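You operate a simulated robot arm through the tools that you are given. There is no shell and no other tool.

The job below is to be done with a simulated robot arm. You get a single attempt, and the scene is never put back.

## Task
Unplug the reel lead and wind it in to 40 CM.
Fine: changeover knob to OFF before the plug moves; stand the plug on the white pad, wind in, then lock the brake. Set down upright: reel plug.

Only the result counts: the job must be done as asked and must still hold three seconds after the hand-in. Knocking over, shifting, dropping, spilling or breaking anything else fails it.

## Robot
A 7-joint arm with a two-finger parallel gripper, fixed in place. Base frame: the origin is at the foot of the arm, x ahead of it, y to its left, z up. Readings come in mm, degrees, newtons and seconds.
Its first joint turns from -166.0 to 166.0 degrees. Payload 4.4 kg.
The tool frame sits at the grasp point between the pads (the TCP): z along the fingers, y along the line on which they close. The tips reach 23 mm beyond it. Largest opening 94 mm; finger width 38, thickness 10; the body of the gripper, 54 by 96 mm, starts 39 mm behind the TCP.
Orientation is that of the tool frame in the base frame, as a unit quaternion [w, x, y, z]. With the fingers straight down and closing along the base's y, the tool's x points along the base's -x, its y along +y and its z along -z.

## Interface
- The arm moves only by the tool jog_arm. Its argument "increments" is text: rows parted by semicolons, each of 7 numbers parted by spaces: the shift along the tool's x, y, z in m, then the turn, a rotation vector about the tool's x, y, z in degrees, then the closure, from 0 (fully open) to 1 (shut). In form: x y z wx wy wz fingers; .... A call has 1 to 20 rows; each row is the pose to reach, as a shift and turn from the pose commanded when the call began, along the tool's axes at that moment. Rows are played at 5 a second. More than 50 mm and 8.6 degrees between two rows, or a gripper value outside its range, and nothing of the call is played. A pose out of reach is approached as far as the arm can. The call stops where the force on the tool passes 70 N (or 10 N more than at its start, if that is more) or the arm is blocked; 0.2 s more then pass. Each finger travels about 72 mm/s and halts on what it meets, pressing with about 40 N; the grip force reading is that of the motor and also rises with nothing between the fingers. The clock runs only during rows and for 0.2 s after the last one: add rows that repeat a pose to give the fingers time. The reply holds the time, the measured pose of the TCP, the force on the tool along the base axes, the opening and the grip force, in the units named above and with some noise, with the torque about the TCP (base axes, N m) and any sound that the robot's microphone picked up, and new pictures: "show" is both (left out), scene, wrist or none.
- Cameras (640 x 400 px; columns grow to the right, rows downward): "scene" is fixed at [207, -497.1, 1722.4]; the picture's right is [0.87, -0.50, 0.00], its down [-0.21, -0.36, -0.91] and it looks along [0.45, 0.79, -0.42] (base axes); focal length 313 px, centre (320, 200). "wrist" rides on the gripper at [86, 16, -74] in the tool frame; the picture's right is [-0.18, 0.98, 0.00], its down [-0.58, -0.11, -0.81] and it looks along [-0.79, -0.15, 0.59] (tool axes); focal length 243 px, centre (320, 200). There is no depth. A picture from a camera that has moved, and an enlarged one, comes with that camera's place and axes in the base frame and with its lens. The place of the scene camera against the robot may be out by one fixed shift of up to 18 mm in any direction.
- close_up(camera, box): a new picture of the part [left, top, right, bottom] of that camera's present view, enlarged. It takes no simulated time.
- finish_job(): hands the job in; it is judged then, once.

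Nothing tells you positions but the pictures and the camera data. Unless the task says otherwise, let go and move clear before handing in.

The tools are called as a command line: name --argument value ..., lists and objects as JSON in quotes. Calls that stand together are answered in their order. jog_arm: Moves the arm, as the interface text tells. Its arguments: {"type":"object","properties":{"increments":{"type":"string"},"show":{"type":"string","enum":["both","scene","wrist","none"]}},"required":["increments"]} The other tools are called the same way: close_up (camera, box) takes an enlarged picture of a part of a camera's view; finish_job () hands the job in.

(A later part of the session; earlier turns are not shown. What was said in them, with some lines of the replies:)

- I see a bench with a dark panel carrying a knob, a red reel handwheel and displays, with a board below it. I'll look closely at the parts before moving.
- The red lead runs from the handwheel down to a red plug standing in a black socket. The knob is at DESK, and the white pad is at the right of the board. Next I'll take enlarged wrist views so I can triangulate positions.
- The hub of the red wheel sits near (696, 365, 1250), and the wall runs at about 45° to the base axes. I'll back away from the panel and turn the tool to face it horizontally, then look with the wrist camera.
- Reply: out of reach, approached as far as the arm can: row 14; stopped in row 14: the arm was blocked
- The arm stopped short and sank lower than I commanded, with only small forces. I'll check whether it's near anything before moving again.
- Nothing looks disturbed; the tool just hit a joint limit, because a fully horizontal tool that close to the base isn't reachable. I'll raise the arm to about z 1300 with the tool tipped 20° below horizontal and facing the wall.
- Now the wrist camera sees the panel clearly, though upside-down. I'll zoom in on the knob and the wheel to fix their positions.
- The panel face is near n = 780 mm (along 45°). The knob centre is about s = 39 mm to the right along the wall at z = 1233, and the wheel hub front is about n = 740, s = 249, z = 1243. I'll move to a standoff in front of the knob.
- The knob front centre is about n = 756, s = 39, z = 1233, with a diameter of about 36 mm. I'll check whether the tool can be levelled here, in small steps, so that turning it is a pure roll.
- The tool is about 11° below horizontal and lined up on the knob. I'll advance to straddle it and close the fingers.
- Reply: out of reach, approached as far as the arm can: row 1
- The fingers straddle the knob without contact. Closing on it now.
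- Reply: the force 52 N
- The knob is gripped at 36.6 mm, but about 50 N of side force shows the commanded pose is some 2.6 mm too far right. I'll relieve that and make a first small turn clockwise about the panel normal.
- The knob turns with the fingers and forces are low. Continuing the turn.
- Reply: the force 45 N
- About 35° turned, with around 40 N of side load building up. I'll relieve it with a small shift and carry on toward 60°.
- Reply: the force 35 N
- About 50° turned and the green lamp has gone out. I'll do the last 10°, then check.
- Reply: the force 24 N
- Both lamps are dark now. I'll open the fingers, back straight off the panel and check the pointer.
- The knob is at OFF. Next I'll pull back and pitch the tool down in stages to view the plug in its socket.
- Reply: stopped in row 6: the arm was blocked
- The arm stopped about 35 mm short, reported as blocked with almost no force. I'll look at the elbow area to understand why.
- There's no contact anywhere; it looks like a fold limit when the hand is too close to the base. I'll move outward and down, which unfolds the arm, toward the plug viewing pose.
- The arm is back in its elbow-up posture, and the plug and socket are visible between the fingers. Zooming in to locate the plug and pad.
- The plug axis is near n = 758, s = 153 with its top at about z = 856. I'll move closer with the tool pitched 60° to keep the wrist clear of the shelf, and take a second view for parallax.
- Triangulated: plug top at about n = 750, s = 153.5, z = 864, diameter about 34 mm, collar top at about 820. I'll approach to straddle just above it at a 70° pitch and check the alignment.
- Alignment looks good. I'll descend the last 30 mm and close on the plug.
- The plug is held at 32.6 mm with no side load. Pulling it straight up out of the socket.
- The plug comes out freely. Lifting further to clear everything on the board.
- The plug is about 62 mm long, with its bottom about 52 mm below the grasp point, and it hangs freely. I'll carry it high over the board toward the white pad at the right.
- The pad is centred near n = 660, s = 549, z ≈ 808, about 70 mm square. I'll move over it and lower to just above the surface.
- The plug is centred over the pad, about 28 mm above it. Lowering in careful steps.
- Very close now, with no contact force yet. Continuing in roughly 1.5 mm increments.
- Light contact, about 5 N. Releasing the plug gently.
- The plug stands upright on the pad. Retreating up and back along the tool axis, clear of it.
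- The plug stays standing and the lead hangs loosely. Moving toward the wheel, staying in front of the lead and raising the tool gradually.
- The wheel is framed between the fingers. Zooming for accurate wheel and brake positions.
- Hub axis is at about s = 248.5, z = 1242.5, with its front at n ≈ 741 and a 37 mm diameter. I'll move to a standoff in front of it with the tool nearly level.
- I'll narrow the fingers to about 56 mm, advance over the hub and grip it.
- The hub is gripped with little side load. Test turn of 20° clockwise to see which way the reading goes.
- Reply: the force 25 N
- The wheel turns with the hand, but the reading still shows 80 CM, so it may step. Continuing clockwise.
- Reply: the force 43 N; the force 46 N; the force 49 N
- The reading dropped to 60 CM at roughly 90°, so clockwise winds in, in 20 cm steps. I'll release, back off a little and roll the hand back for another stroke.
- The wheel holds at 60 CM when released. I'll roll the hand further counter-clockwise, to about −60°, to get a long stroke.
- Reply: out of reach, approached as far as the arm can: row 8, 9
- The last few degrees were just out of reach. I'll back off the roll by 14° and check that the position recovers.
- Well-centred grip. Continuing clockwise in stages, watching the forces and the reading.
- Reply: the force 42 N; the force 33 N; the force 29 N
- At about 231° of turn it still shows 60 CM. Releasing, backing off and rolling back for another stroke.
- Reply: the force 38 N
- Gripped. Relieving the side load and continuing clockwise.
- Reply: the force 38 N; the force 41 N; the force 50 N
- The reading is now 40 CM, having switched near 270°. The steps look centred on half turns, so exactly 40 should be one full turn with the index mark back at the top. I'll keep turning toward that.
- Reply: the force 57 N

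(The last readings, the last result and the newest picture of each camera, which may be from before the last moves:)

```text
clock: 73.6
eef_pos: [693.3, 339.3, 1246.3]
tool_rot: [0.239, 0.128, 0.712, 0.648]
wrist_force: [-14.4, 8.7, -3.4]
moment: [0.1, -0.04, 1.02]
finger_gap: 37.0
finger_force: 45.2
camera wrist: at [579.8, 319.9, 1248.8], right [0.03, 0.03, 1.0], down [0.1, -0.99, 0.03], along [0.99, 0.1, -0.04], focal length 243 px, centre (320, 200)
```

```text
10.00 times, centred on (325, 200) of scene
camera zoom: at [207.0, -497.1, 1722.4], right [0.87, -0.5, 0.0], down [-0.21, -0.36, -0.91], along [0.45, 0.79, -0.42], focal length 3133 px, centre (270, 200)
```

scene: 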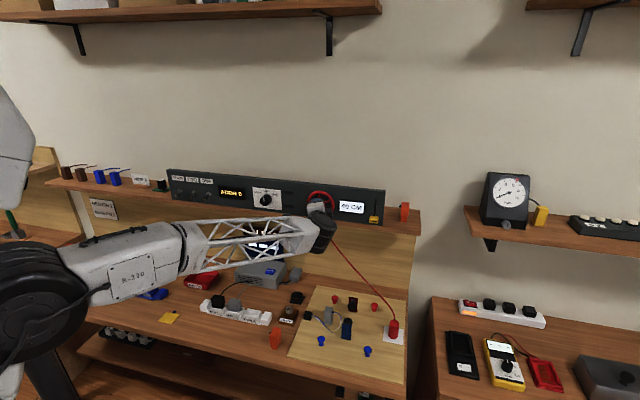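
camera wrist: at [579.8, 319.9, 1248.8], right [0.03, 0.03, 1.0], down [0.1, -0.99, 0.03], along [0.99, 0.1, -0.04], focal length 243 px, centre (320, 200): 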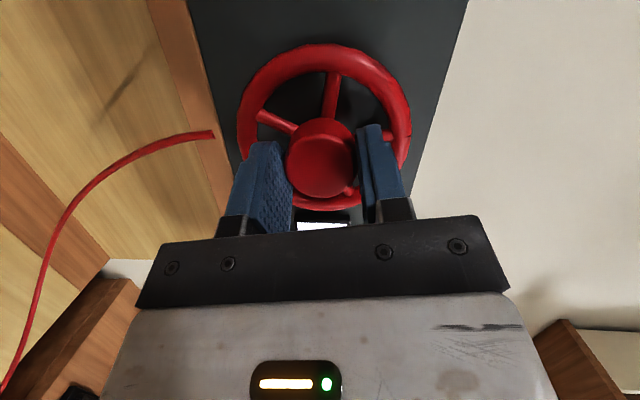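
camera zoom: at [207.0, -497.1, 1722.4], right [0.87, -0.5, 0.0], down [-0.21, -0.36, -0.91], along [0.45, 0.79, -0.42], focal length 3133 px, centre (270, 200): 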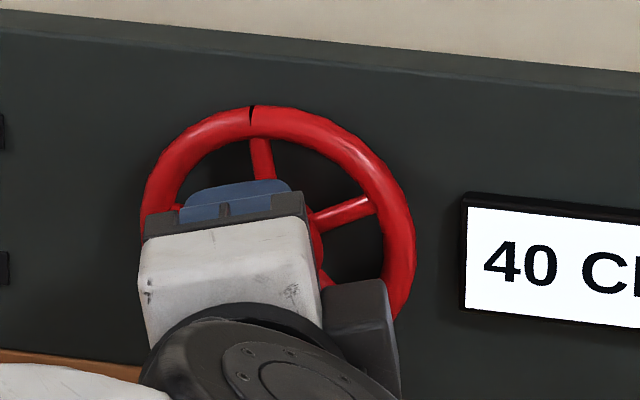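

The index mark is about 10° short of the top. I'll nudge it the rest of the way.

jog_arm --increments "0 0 0 -1.4 0 5.3 0.85; 0 0 0 -2.8 0 10.6 0.85; 0 0 0 -2.8 0 10.6 0.85"

close_up --camera "scene" --box '[300, 180, 350, 220]'

```text
clock: 74.4
eef_pos: [694.4, 338.7, 1243.9]
tool_rot: [0.183, 0.188, 0.681, 0.684]
wrist_force: [-16.9, 0.0, -5.6]
moment: [-0.08, 0.09, 0.32]
finger_gap: 36.6
finger_force: 44.5
camera wrist: at [581.3, 318.5, 1261.1], right [0.17, -0.1, 0.98], down [0.09, -0.99, -0.12], along [0.98, 0.11, -0.15], focal length 243 px, centre (320, 200)
```

scene: 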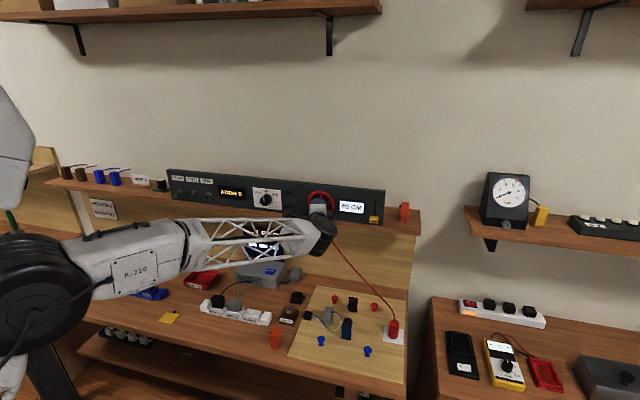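
wrist: 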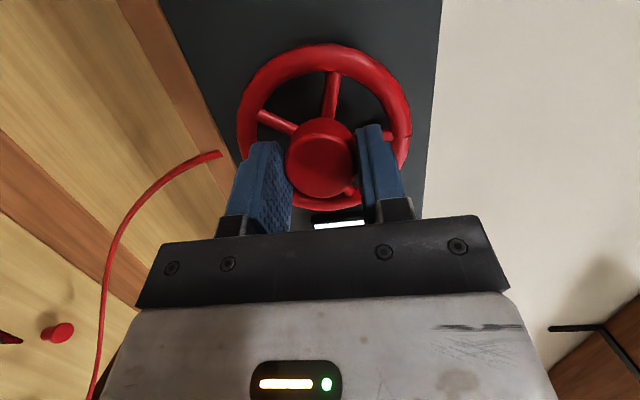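

```text
10.00 times, centred on (325, 200) of scene
camera zoom: at [207.0, -497.1, 1722.4], right [0.87, -0.5, 0.0], down [-0.21, -0.36, -0.91], along [0.45, 0.79, -0.42], focal length 3133 px, centre (270, 200)
```

zoom: 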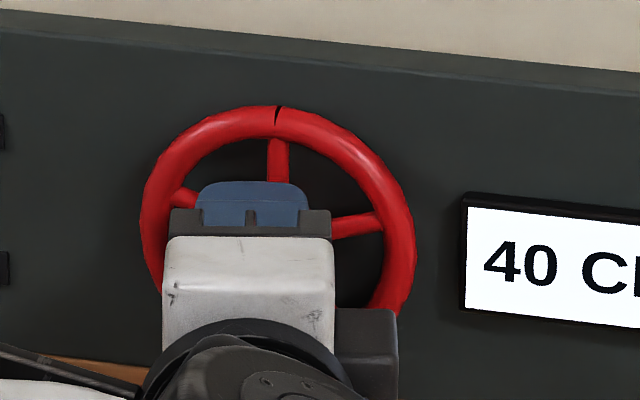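

The index mark is exactly back at the top and the reading is 40 CM. I'll release, back off, and roll the hand level again.

jog_arm --increments "0 0 0 0 0 0 0.5; 0 0 0 0 0 0 0.4; 0 0 0 0 0 0 0.4; 0.0045 0 -0.0169 0 0 0 0.4; 0.0089 0 -0.0338 0 0 0 0.4; 0.0115 0 -0.0435 0 0 0 0.4; 0.0115 0 -0.0435 2.1 0 -7.93 0.4; 0.0115 0 -0.0435 4.19 0 -15.86 0.4; 0.0115 0 -0.0435 6.29 0 -23.78 0.4; 0.0115 0 -0.0435 8.38 0 -31.71 0.4; 0.0115 0 -0.0435 10.48 0 -39.64 0.4; 0.0115 0 -0.0435 12.57 0 -47.57 0.4; 0.0115 0 -0.0435 14.67 0 -55.5 0.4; 0.0115 0 -0.0435 16.76 0 -63.42 0.4; 0.0115 0 -0.0435 18.86 0 -71.35 0.4; 0.0115 0 -0.0435 20.95 0 -79.28 0.4; 0.0115 0 -0.0435 23.05 0 -87.21 0.4; 0.0115 0 -0.0435 23.05 0 -87.21 0.4"

close_up --camera "scene" --box '[290, 170, 410, 245]'

close_up --camera "wrist" --box '[0, 20, 240, 170]'

```text
clock: 78.2
eef_pos: [661.4, 307.8, 1244.5]
tool_rot: [0.564, -0.301, 0.733, 0.233]
wrist_force: [-0.5, -0.5, 0.1]
moment: [0.0, -0.02, 0.01]
finger_gap: 56.4
finger_force: 0.1
camera wrist: at [583.1, 253.1, 1180.0], right [-0.66, 0.73, 0.18], down [-0.37, -0.52, 0.77], along [0.66, 0.44, 0.61], focal length 243 px, centre (320, 200)
```

scene: 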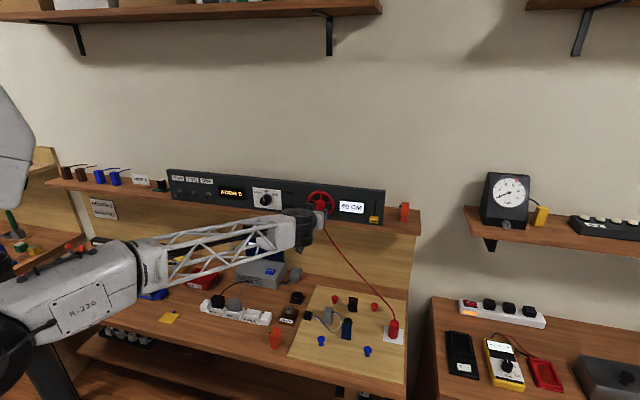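
wrist: 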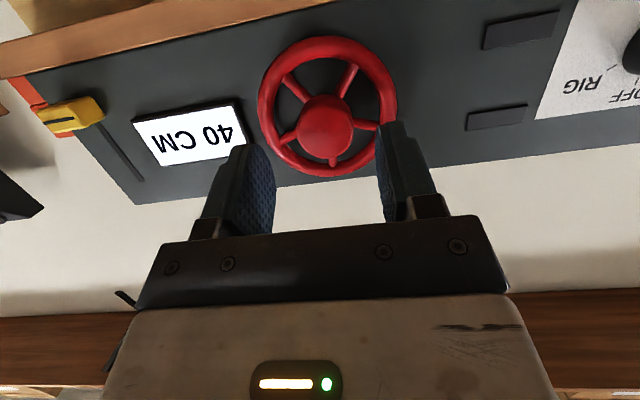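

```text
5.33 times, centred on (350, 208) of scene
camera zoom: at [207.0, -497.1, 1722.4], right [0.87, -0.5, 0.0], down [-0.21, -0.36, -0.91], along [0.45, 0.79, -0.42], focal length 1671 px, centre (160, 160)
```

zoom: 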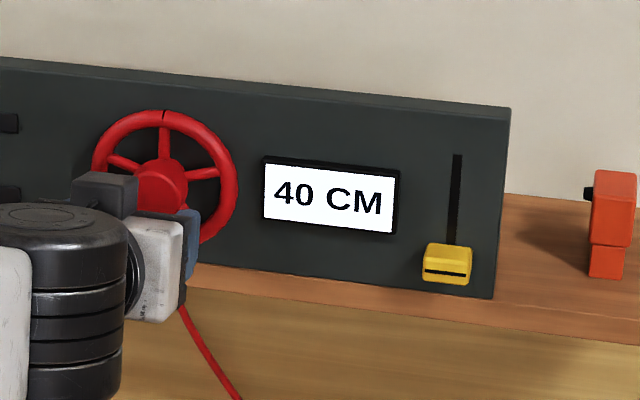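

```text
2.67 times, centred on (120, 95) of wrist
camera zoom: at [583.1, 253.1, 1180.0], right [-0.66, 0.73, 0.18], down [-0.37, -0.52, 0.77], along [0.66, 0.44, 0.61], focal length 647 px, centre (853, 480)
```

zoom: 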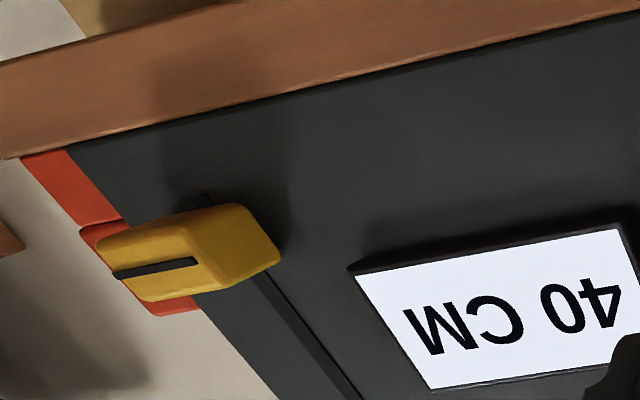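

The reading stays at 40 CM. The brake slider sits at about n = 759, s = 443, z = 1209, at the bottom of its slot (released), and the slot runs up to about z = 1280. I'll move in front of it.

jog_arm --increments "0.0053 -0.0387 0.0024 0 0 0 0.36; 0.0105 -0.0774 0.0048 0 0 0 0.36; 0.0158 -0.1161 0.0073 0 0 0 0.36; 0.021 -0.1548 0.0097 0 0 0 0.36; 0.0263 -0.1935 0.0121 0 0 0 0.36; 0.0263 -0.1935 0.0121 0 0 0 0.36"

close_up --camera "wrist" --box '[200, 40, 460, 202]'

```text
clock: 79.6
eef_pos: [803.7, 175.2, 1216.7]
tool_rot: [0.563, -0.301, 0.733, 0.235]
wrist_force: [-0.5, -0.6, 0.0]
moment: [-0.03, 0.02, -0.01]
finger_gap: 60.3
finger_force: 0.1
camera wrist: at [723.6, 121.0, 1151.8], right [-0.66, 0.73, 0.18], down [-0.37, -0.53, 0.77], along [0.66, 0.44, 0.61], focal length 243 px, centre (320, 200)
```

scene: 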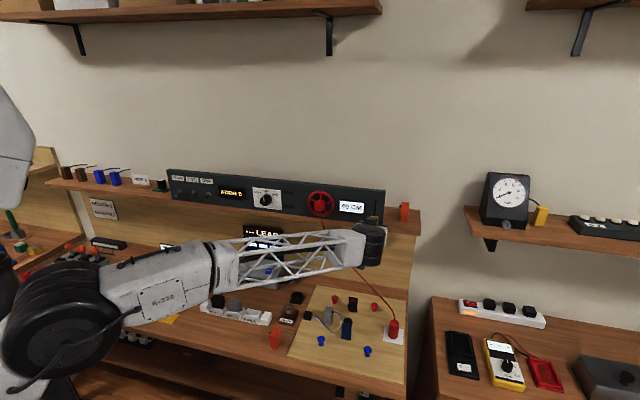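
wrist: 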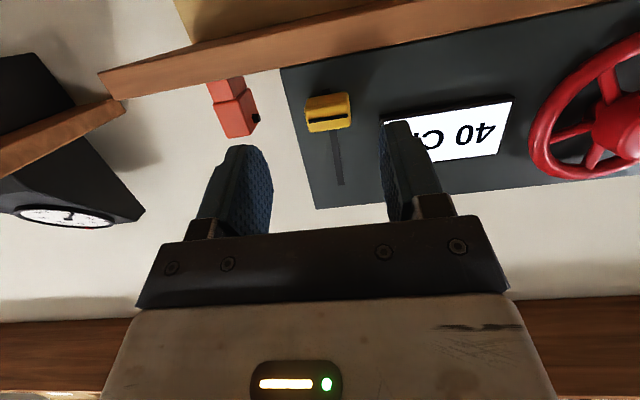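

```text
2.46 times, centred on (330, 121) of wrist
camera zoom: at [723.6, 121.0, 1151.8], right [-0.66, 0.73, 0.18], down [-0.37, -0.53, 0.77], along [0.66, 0.44, 0.61], focal length 597 px, centre (295, 394)
```

zoom: 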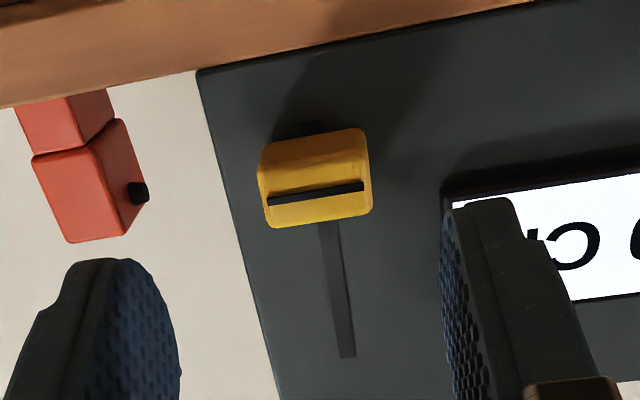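

The slider is about 5 mm left of my line. I'll shift, narrow the fingers to 44 mm to stay clear of the display, advance, and grip the slider.

jog_arm --increments "0 0.0054 0 0 0 0 0.53; 0 0.0054 0 0 0 0 0.53; -0.0048 0.0054 0.0183 0 0 0 0.53; -0.0097 0.0054 0.0366 0 0 0 0.53; -0.0097 0.0054 0.0366 0 0 0 0.53"

close_up --camera "wrist" --box '[200, 40, 460, 202]'

```text
clock: 80.8
eef_pos: [827.4, 203.9, 1215.9]
tool_rot: [0.563, -0.301, 0.733, 0.235]
wrist_force: [-0.6, -0.9, -0.3]
moment: [0.0, -0.03, -0.02]
finger_gap: 44.1
finger_force: 0.1
camera wrist: at [747.6, 149.0, 1151.1], right [-0.66, 0.73, 0.18], down [-0.37, -0.53, 0.77], along [0.66, 0.44, 0.61], focal length 243 px, centre (320, 200)
```

scene: 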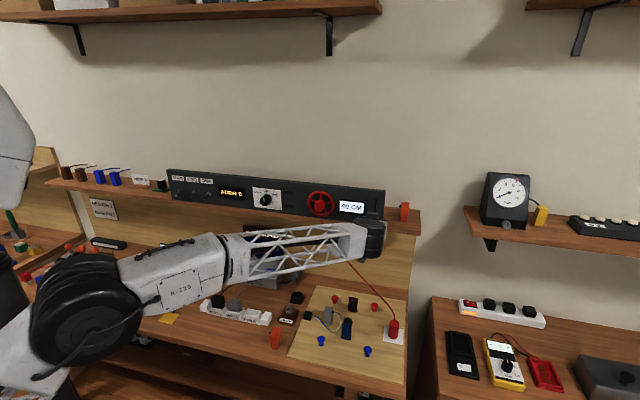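
wrist: 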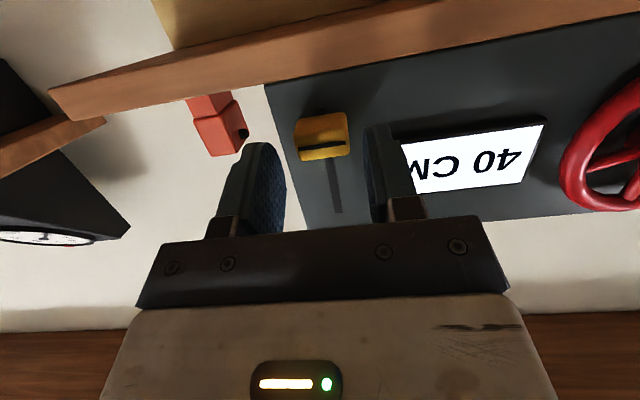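

```text
2.46 times, centred on (330, 121) of wrist
camera zoom: at [747.6, 149.0, 1151.1], right [-0.66, 0.73, 0.18], down [-0.37, -0.53, 0.77], along [0.66, 0.44, 0.61], focal length 597 px, centre (295, 394)
```

zoom: 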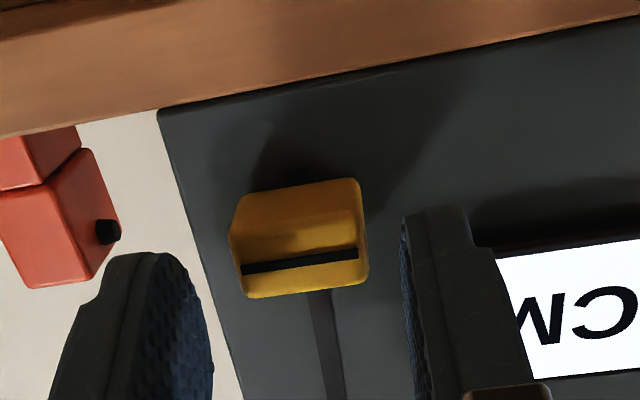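

Aligned. Advancing the last 19 mm and closing on the slider.

jog_arm --increments "-0.0025 0.001 0.0093 0 0 0 0.53; -0.0049 0.001 0.0186 0 0 0 0.53; -0.0049 0.001 0.0186 0 0 0 0.6; -0.0049 0.001 0.0186 0 0 0 0.75; -0.0049 0.001 0.0186 0 0 0 0.85; -0.0049 0.001 0.0186 0 0 0 0.85"

close_up --camera "wrist" --box '[200, 40, 460, 222]'

```text
clock: 82.2
eef_pos: [840.5, 218.2, 1215.1]
tool_rot: [0.563, -0.3, 0.733, 0.235]
wrist_force: [52.7, -22.5, 6.4]
moment: [-0.75, -0.36, -0.19]
finger_gap: 29.7
finger_force: 44.5
camera wrist: at [760.7, 163.5, 1149.9], right [-0.66, 0.73, 0.18], down [-0.37, -0.52, 0.77], along [0.66, 0.44, 0.61], focal length 243 px, centre (320, 200)
```

scene: 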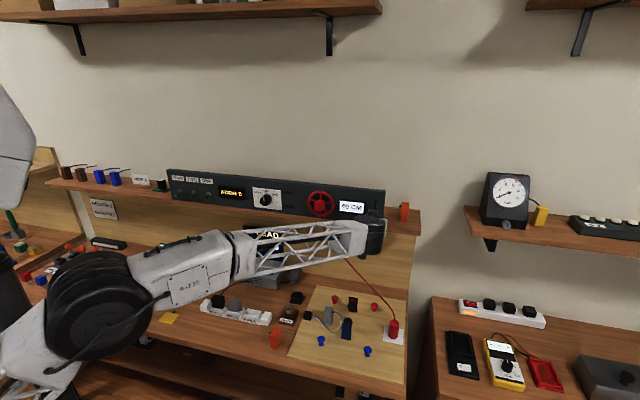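
wrist: 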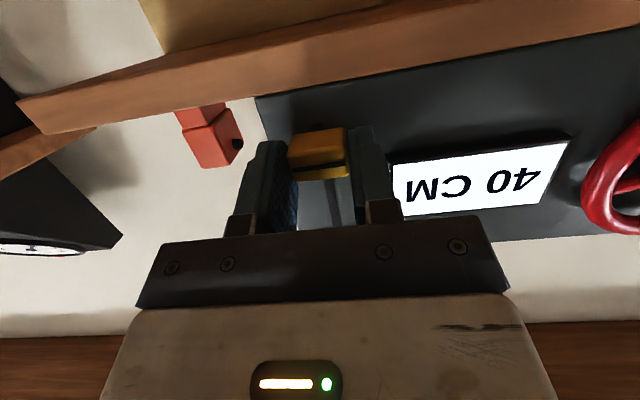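

```text
2.20 times, centred on (330, 131) of wrist
camera zoom: at [760.7, 163.5, 1149.9], right [-0.66, 0.73, 0.18], down [-0.37, -0.52, 0.77], along [0.66, 0.44, 0.61], focal length 533 px, centre (298, 352)
```

zoom: 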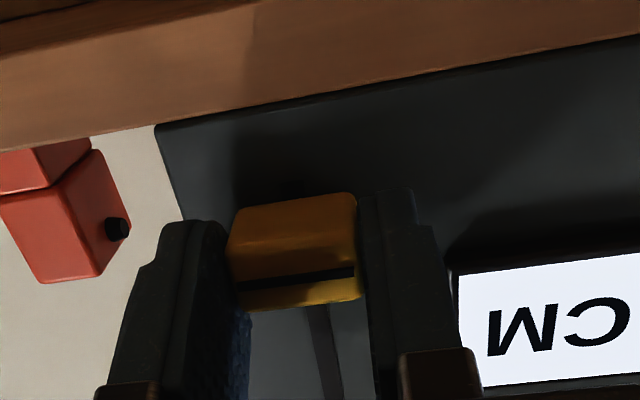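

The slider is gripped. I'll relieve the side load and push it up the slot.

jog_arm --increments "0 -0.0025 0.0004 0 0 0 0.85; 0 -0.0025 0.0004 0 0 0 0.85; -0.0097 -0.0025 -0.0022 0 0 0 0.85; -0.0193 -0.0025 -0.0047 0 0 0 0.85; -0.029 -0.0025 -0.0073 0 0 0 0.85; -0.0387 -0.0025 -0.0098 0 0 0 0.85; -0.0387 -0.0025 -0.0098 0 0 0 0.85"

close_up --camera "scene" --box '[310, 170, 430, 245]'

close_up --camera "wrist" --box '[200, 40, 460, 222]'

```text
clock: 83.8
eef_pos: [841.1, 218.7, 1255.2]
tool_rot: [0.563, -0.301, 0.733, 0.234]
wrist_force: [-29.9, 12.4, 1.5]
moment: [0.25, -1.42, 0.56]
finger_gap: 30.0
finger_force: 45.1
camera wrist: at [761.5, 163.6, 1191.8], right [-0.66, 0.73, 0.18], down [-0.37, -0.53, 0.77], along [0.65, 0.44, 0.61], focal length 243 px, centre (320, 200)
```

scene: 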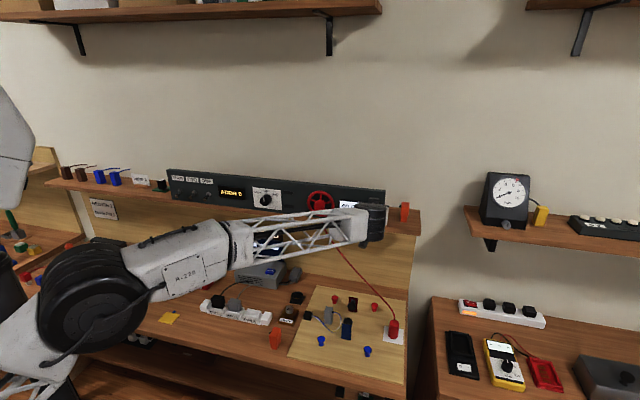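
wrist: 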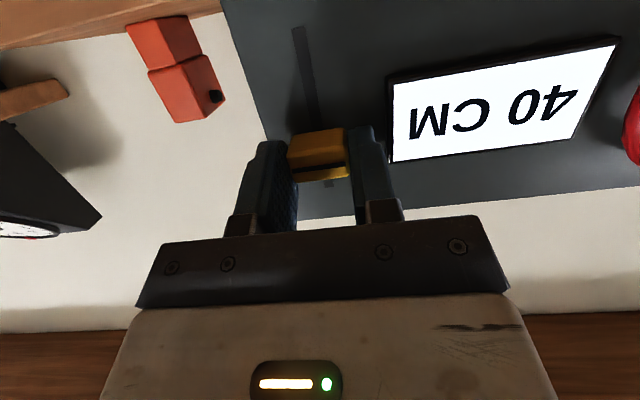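

```text
5.33 times, centred on (370, 208) of scene
camera zoom: at [207.0, -497.1, 1722.4], right [0.87, -0.5, 0.0], down [-0.21, -0.36, -0.91], along [0.45, 0.79, -0.42], focal length 1671 px, centre (53, 160)
```

zoom: 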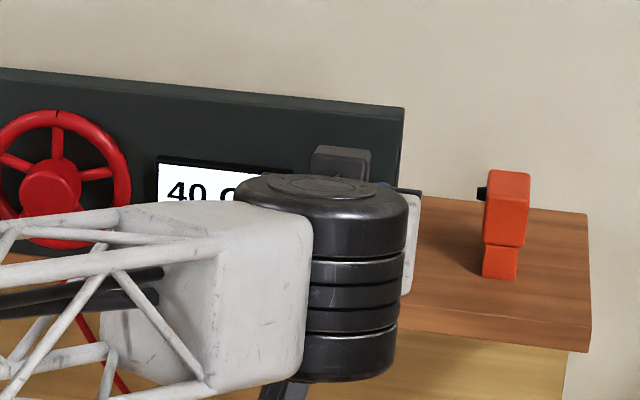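

```text
2.20 times, centred on (330, 131) of wrist
camera zoom: at [761.5, 163.6, 1191.8], right [-0.66, 0.73, 0.18], down [-0.37, -0.53, 0.77], along [0.65, 0.44, 0.61], focal length 533 px, centre (298, 352)
```

zoom: 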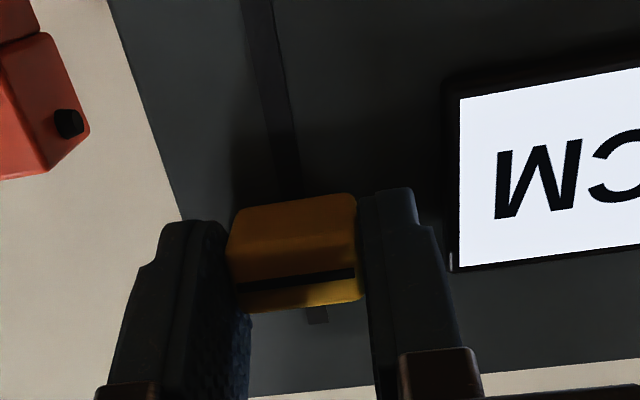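

jog_arm --increments "-0.0034 0.0012 -0.0009 0 0 0 0.85; -0.0068 0.0012 -0.0018 0 0 0 0.85; -0.0102 0.0012 -0.0027 0 0 0 0.85; -0.0135 0.0012 -0.0036 0 0 0 0.85; -0.0135 0.0012 -0.0036 0 0 0 0.85" --show "wrist"

close_up --camera "wrist" --box '[200, 40, 460, 222]'

```text
clock: 85.0
eef_pos: [840.3, 218.1, 1268.9]
tool_rot: [0.562, -0.301, 0.734, 0.235]
wrist_force: [16.8, 37.6, -0.4]
moment: [-0.27, -0.55, 0.35]
finger_gap: 30.0
finger_force: 44.6
camera wrist: at [761.4, 163.7, 1202.8], right [-0.66, 0.73, 0.18], down [-0.37, -0.53, 0.77], along [0.66, 0.44, 0.61], focal length 243 px, centre (320, 200)
```

wrist: 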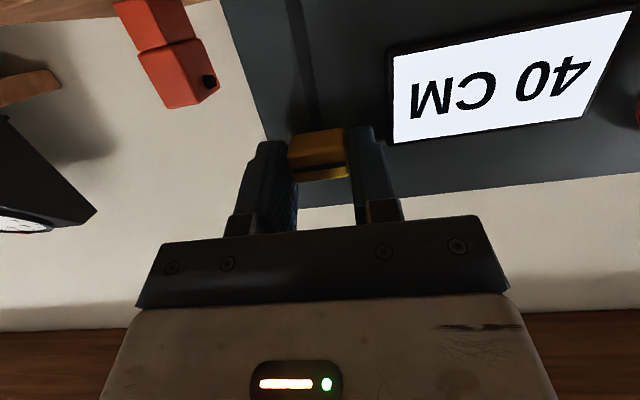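

```text
2.20 times, centred on (330, 131) of wrist
camera zoom: at [761.4, 163.7, 1202.8], right [-0.66, 0.73, 0.18], down [-0.37, -0.53, 0.77], along [0.66, 0.44, 0.61], focal length 533 px, centre (298, 352)
```

zoom: 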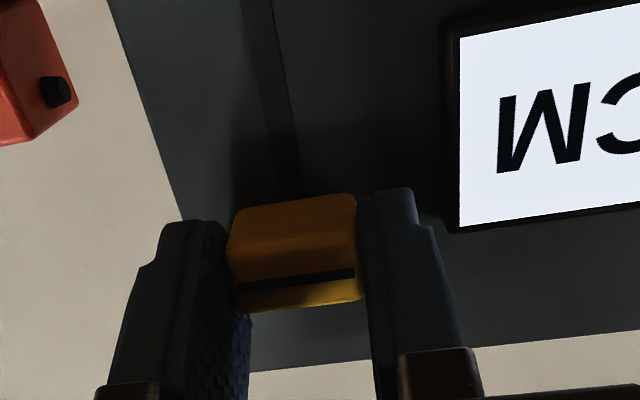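

jog_arm --increments "-0.0003 0 0.001 0 0 0 0.85; -0.0022 0 0.0005 0 0 0 0.85; -0.0042 0 0 0 0 0 0.85; -0.0061 0 -0.0005 0 0 0 0.85; -0.008 0 -0.001 0 0 0 0.85; -0.008 0 -0.001 0 0 0 0.85" --show "wrist"

close_up --camera "wrist" --box '[200, 40, 460, 222]'

```text
clock: 86.4
eef_pos: [842.0, 219.2, 1276.1]
tool_rot: [0.562, -0.302, 0.733, 0.236]
wrist_force: [-18.0, 0.4, -22.2]
moment: [-0.96, -0.12, 0.35]
finger_gap: 29.9
finger_force: 45.0
camera wrist: at [761.2, 163.6, 1210.3], right [-0.66, 0.73, 0.18], down [-0.36, -0.52, 0.77], along [0.66, 0.44, 0.61], focal length 243 px, centre (320, 200)
```

wrist: 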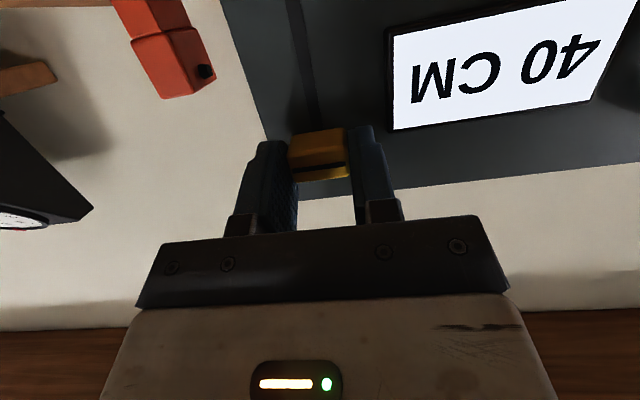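

```text
2.20 times, centred on (330, 131) of wrist
camera zoom: at [761.2, 163.6, 1210.3], right [-0.66, 0.73, 0.18], down [-0.36, -0.52, 0.77], along [0.66, 0.44, 0.61], focal length 533 px, centre (298, 352)
```

zoom: 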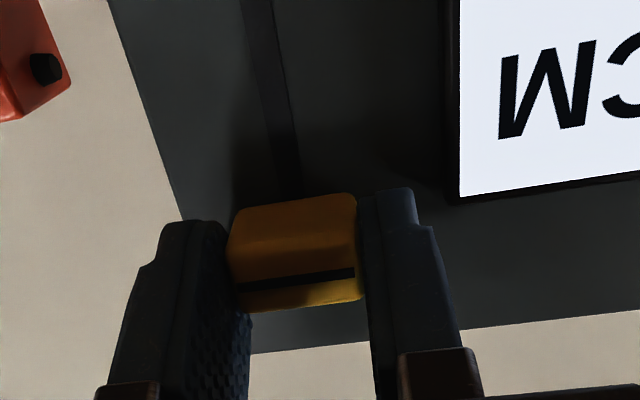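

A downward reaction of 22 N is appearing, so the slider is at its upper stop after 60 mm. One small extra push to make sure it's fully home.

jog_arm --increments "-0.001 0 -0.0003 0 0 0 0.85; -0.0017 0 -0.0005 0 0 0 0.85; -0.0017 0 -0.0005 0 0 0 0.85" --show "none"

```text
clock: 87.2
eef_pos: [839.9, 218.4, 1276.8]
tool_rot: [0.562, -0.301, 0.733, 0.235]
wrist_force: [-2.5, 6.1, -37.9]
moment: [-0.95, -0.16, 0.28]
finger_gap: 29.9
finger_force: 44.8
```

The stop is confirmed. Opening the fingers and backing straight off.

jog_arm --increments "0 0 0 0 0 0 0.58; 0 0 0 0 0 0 0.53; 0 0 0 0 0 0 0.53; 0.0038 0 -0.0145 0 0 0 0.53; 0.0077 0 -0.029 0 0 0 0.53; 0.0128 0 -0.0483 0 0 0 0.53; 0.0205 0 -0.0773 0 0 0 0.53; 0.0205 0 -0.0773 0 0 0 0.53"

close_up --camera "wrist" --box '[200, 40, 460, 222]'

close_up --camera "scene" --box '[280, 170, 420, 258]'

```text
clock: 89.0
eef_pos: [782.0, 165.3, 1278.3]
tool_rot: [0.563, -0.301, 0.733, 0.235]
wrist_force: [-0.1, -0.1, 0.6]
moment: [0.01, 0.03, -0.01]
finger_gap: 43.9
finger_force: 0.0
camera wrist: at [703.3, 110.5, 1212.6], right [-0.66, 0.73, 0.18], down [-0.37, -0.53, 0.77], along [0.66, 0.44, 0.61], focal length 243 px, centre (320, 200)
```

scene: 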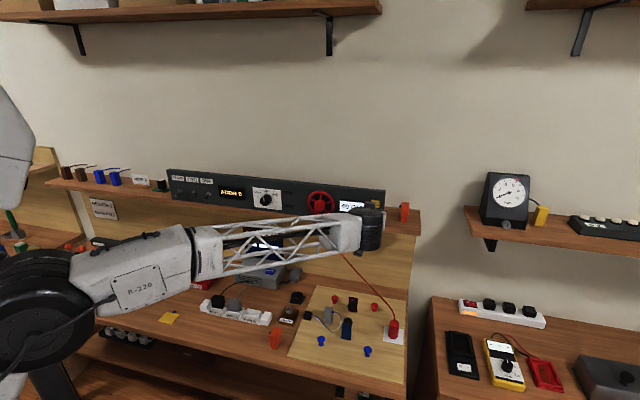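
wrist: 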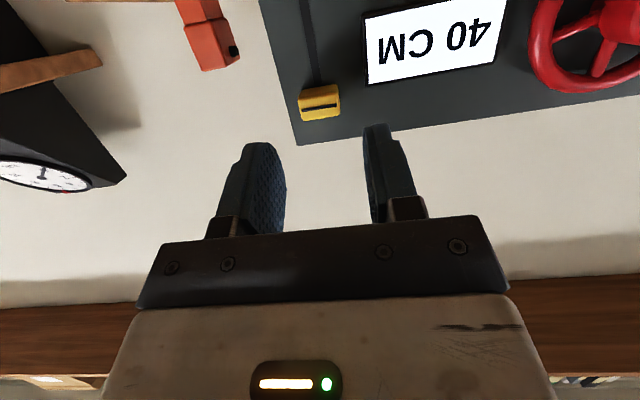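

```text
2.20 times, centred on (330, 131) of wrist
camera zoom: at [703.3, 110.5, 1212.6], right [-0.66, 0.73, 0.18], down [-0.37, -0.53, 0.77], along [0.66, 0.44, 0.61], focal length 533 px, centre (298, 352)
```

zoom: 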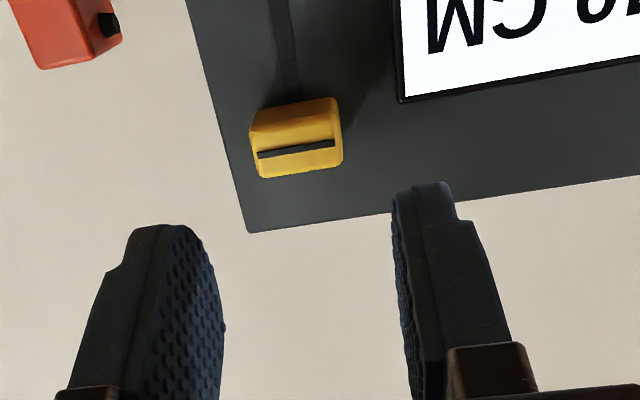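

```text
4.55 times, centred on (350, 214) of scene
camera zoom: at [207.0, -497.1, 1722.4], right [0.87, -0.5, 0.0], down [-0.21, -0.36, -0.91], along [0.45, 0.79, -0.42], focal length 1424 px, centre (184, 136)
```

zoom: 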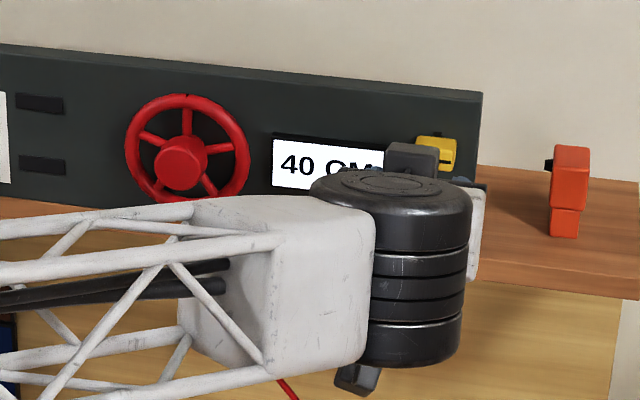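

The brake is at the top of its slot, the reading is 40 CM, the index mark is at the top and the knob is at OFF. I'll move the arm clear and check the whole scene.

jog_arm --increments "-0.0207 0.005 -0.0152 0 3 0 0.4; -0.0414 0.01 -0.0304 0 6 0 0.2; -0.0621 0.015 -0.0456 0 9 0 0; -0.0828 0.02 -0.0608 0 12 0 0; -0.1035 0.025 -0.076 0 15 0 0; -0.1035 0.025 -0.076 0 15 0 0"

close_up --camera "scene" --box '[280, 170, 440, 270]'

close_up --camera "scene" --box '[250, 260, 410, 360]'

close_up --camera "scene" --box '[0, 160, 280, 335]'

```text
clock: 90.4
eef_pos: [733.2, 147.8, 1399.4]
tool_rot: [0.462, -0.329, 0.8, 0.194]
wrist_force: [-0.4, -0.3, -0.1]
moment: [0.0, 0.01, -0.01]
finger_gap: 94.4
finger_force: 0.0
camera wrist: at [644.7, 83.5, 1360.0], right [-0.63, 0.76, 0.17], down [-0.21, -0.37, 0.91], along [0.75, 0.53, 0.39], focal length 243 px, centre (320, 200)
```

scene: 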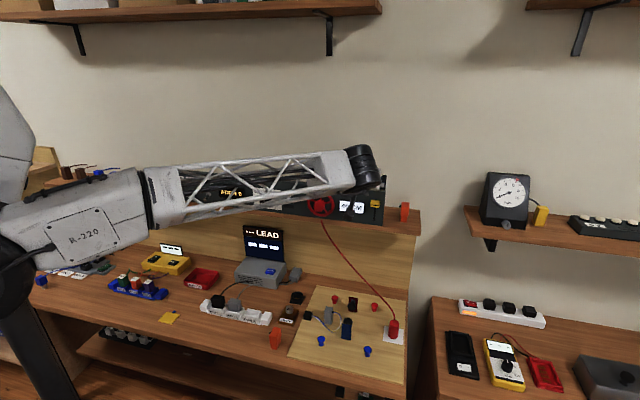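
wrist: 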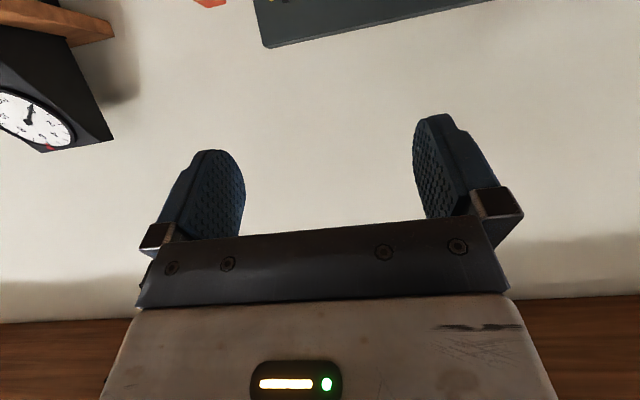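

```text
4.00 times, centred on (360, 220) of scene
camera zoom: at [207.0, -497.1, 1722.4], right [0.87, -0.5, 0.0], down [-0.21, -0.36, -0.91], along [0.45, 0.79, -0.42], focal length 1253 px, centre (160, 120)
```

zoom: 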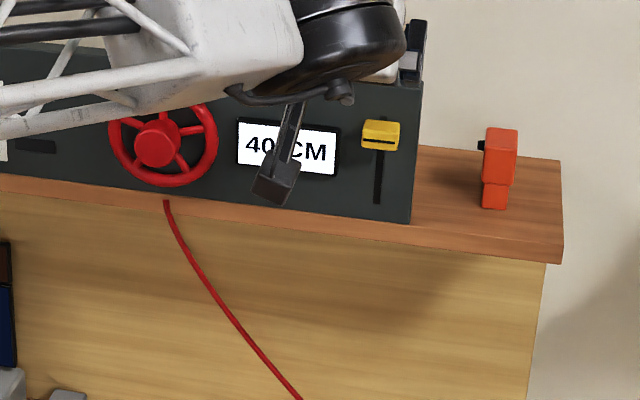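

```text
4.00 times, centred on (330, 310) of scene
camera zoom: at [207.0, -497.1, 1722.4], right [0.87, -0.5, 0.0], down [-0.21, -0.36, -0.91], along [0.45, 0.79, -0.42], focal length 1253 px, centre (280, -240)
```

zoom: 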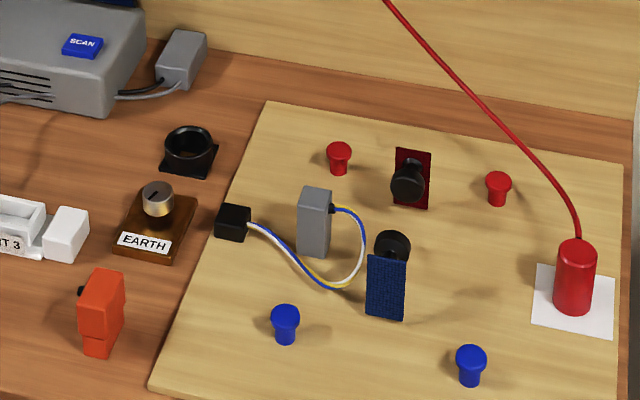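

```text
2.29 times, centred on (140, 248) of scene
camera zoom: at [207.0, -497.1, 1722.4], right [0.87, -0.5, 0.0], down [-0.21, -0.36, -0.91], along [0.45, 0.79, -0.42], focal length 716 px, centre (731, 91)
```

zoom: 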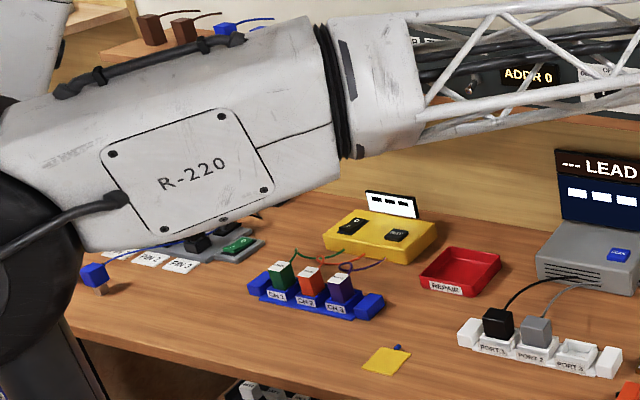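

Everything is in place: the knob is at OFF, the plug stands upright on the white pad, the readout shows 40 CM and the brake slider is at its upper stop. Nothing else has moved and the gripper is open and clear, so I'm handing in.

finish_job

```text
The job is handed in.
```

The job is done and handed in. I don't have the judging result, only what the pictures showed just before the hand-in.

- **Knob:** I turned the changeover knob from DESK to OFF before touching the plug. Both lamps beside it are dark.
- **Plug:** It is out of its socket and standing upright near the middle of the white pad.
- **Reel:** The lead is wound in and the readout shows 40 CM. The index mark on the wheel is back at the top after one full turn.
- **Brake:** I pushed the yellow slider up to its stop, 60 mm from where it started. It isn't labelled, so taking up as locked rests on the wheel turning freely while it was down.

Nothing else on the bench, board or shelf looked moved. The gripper is open and clear of everything.
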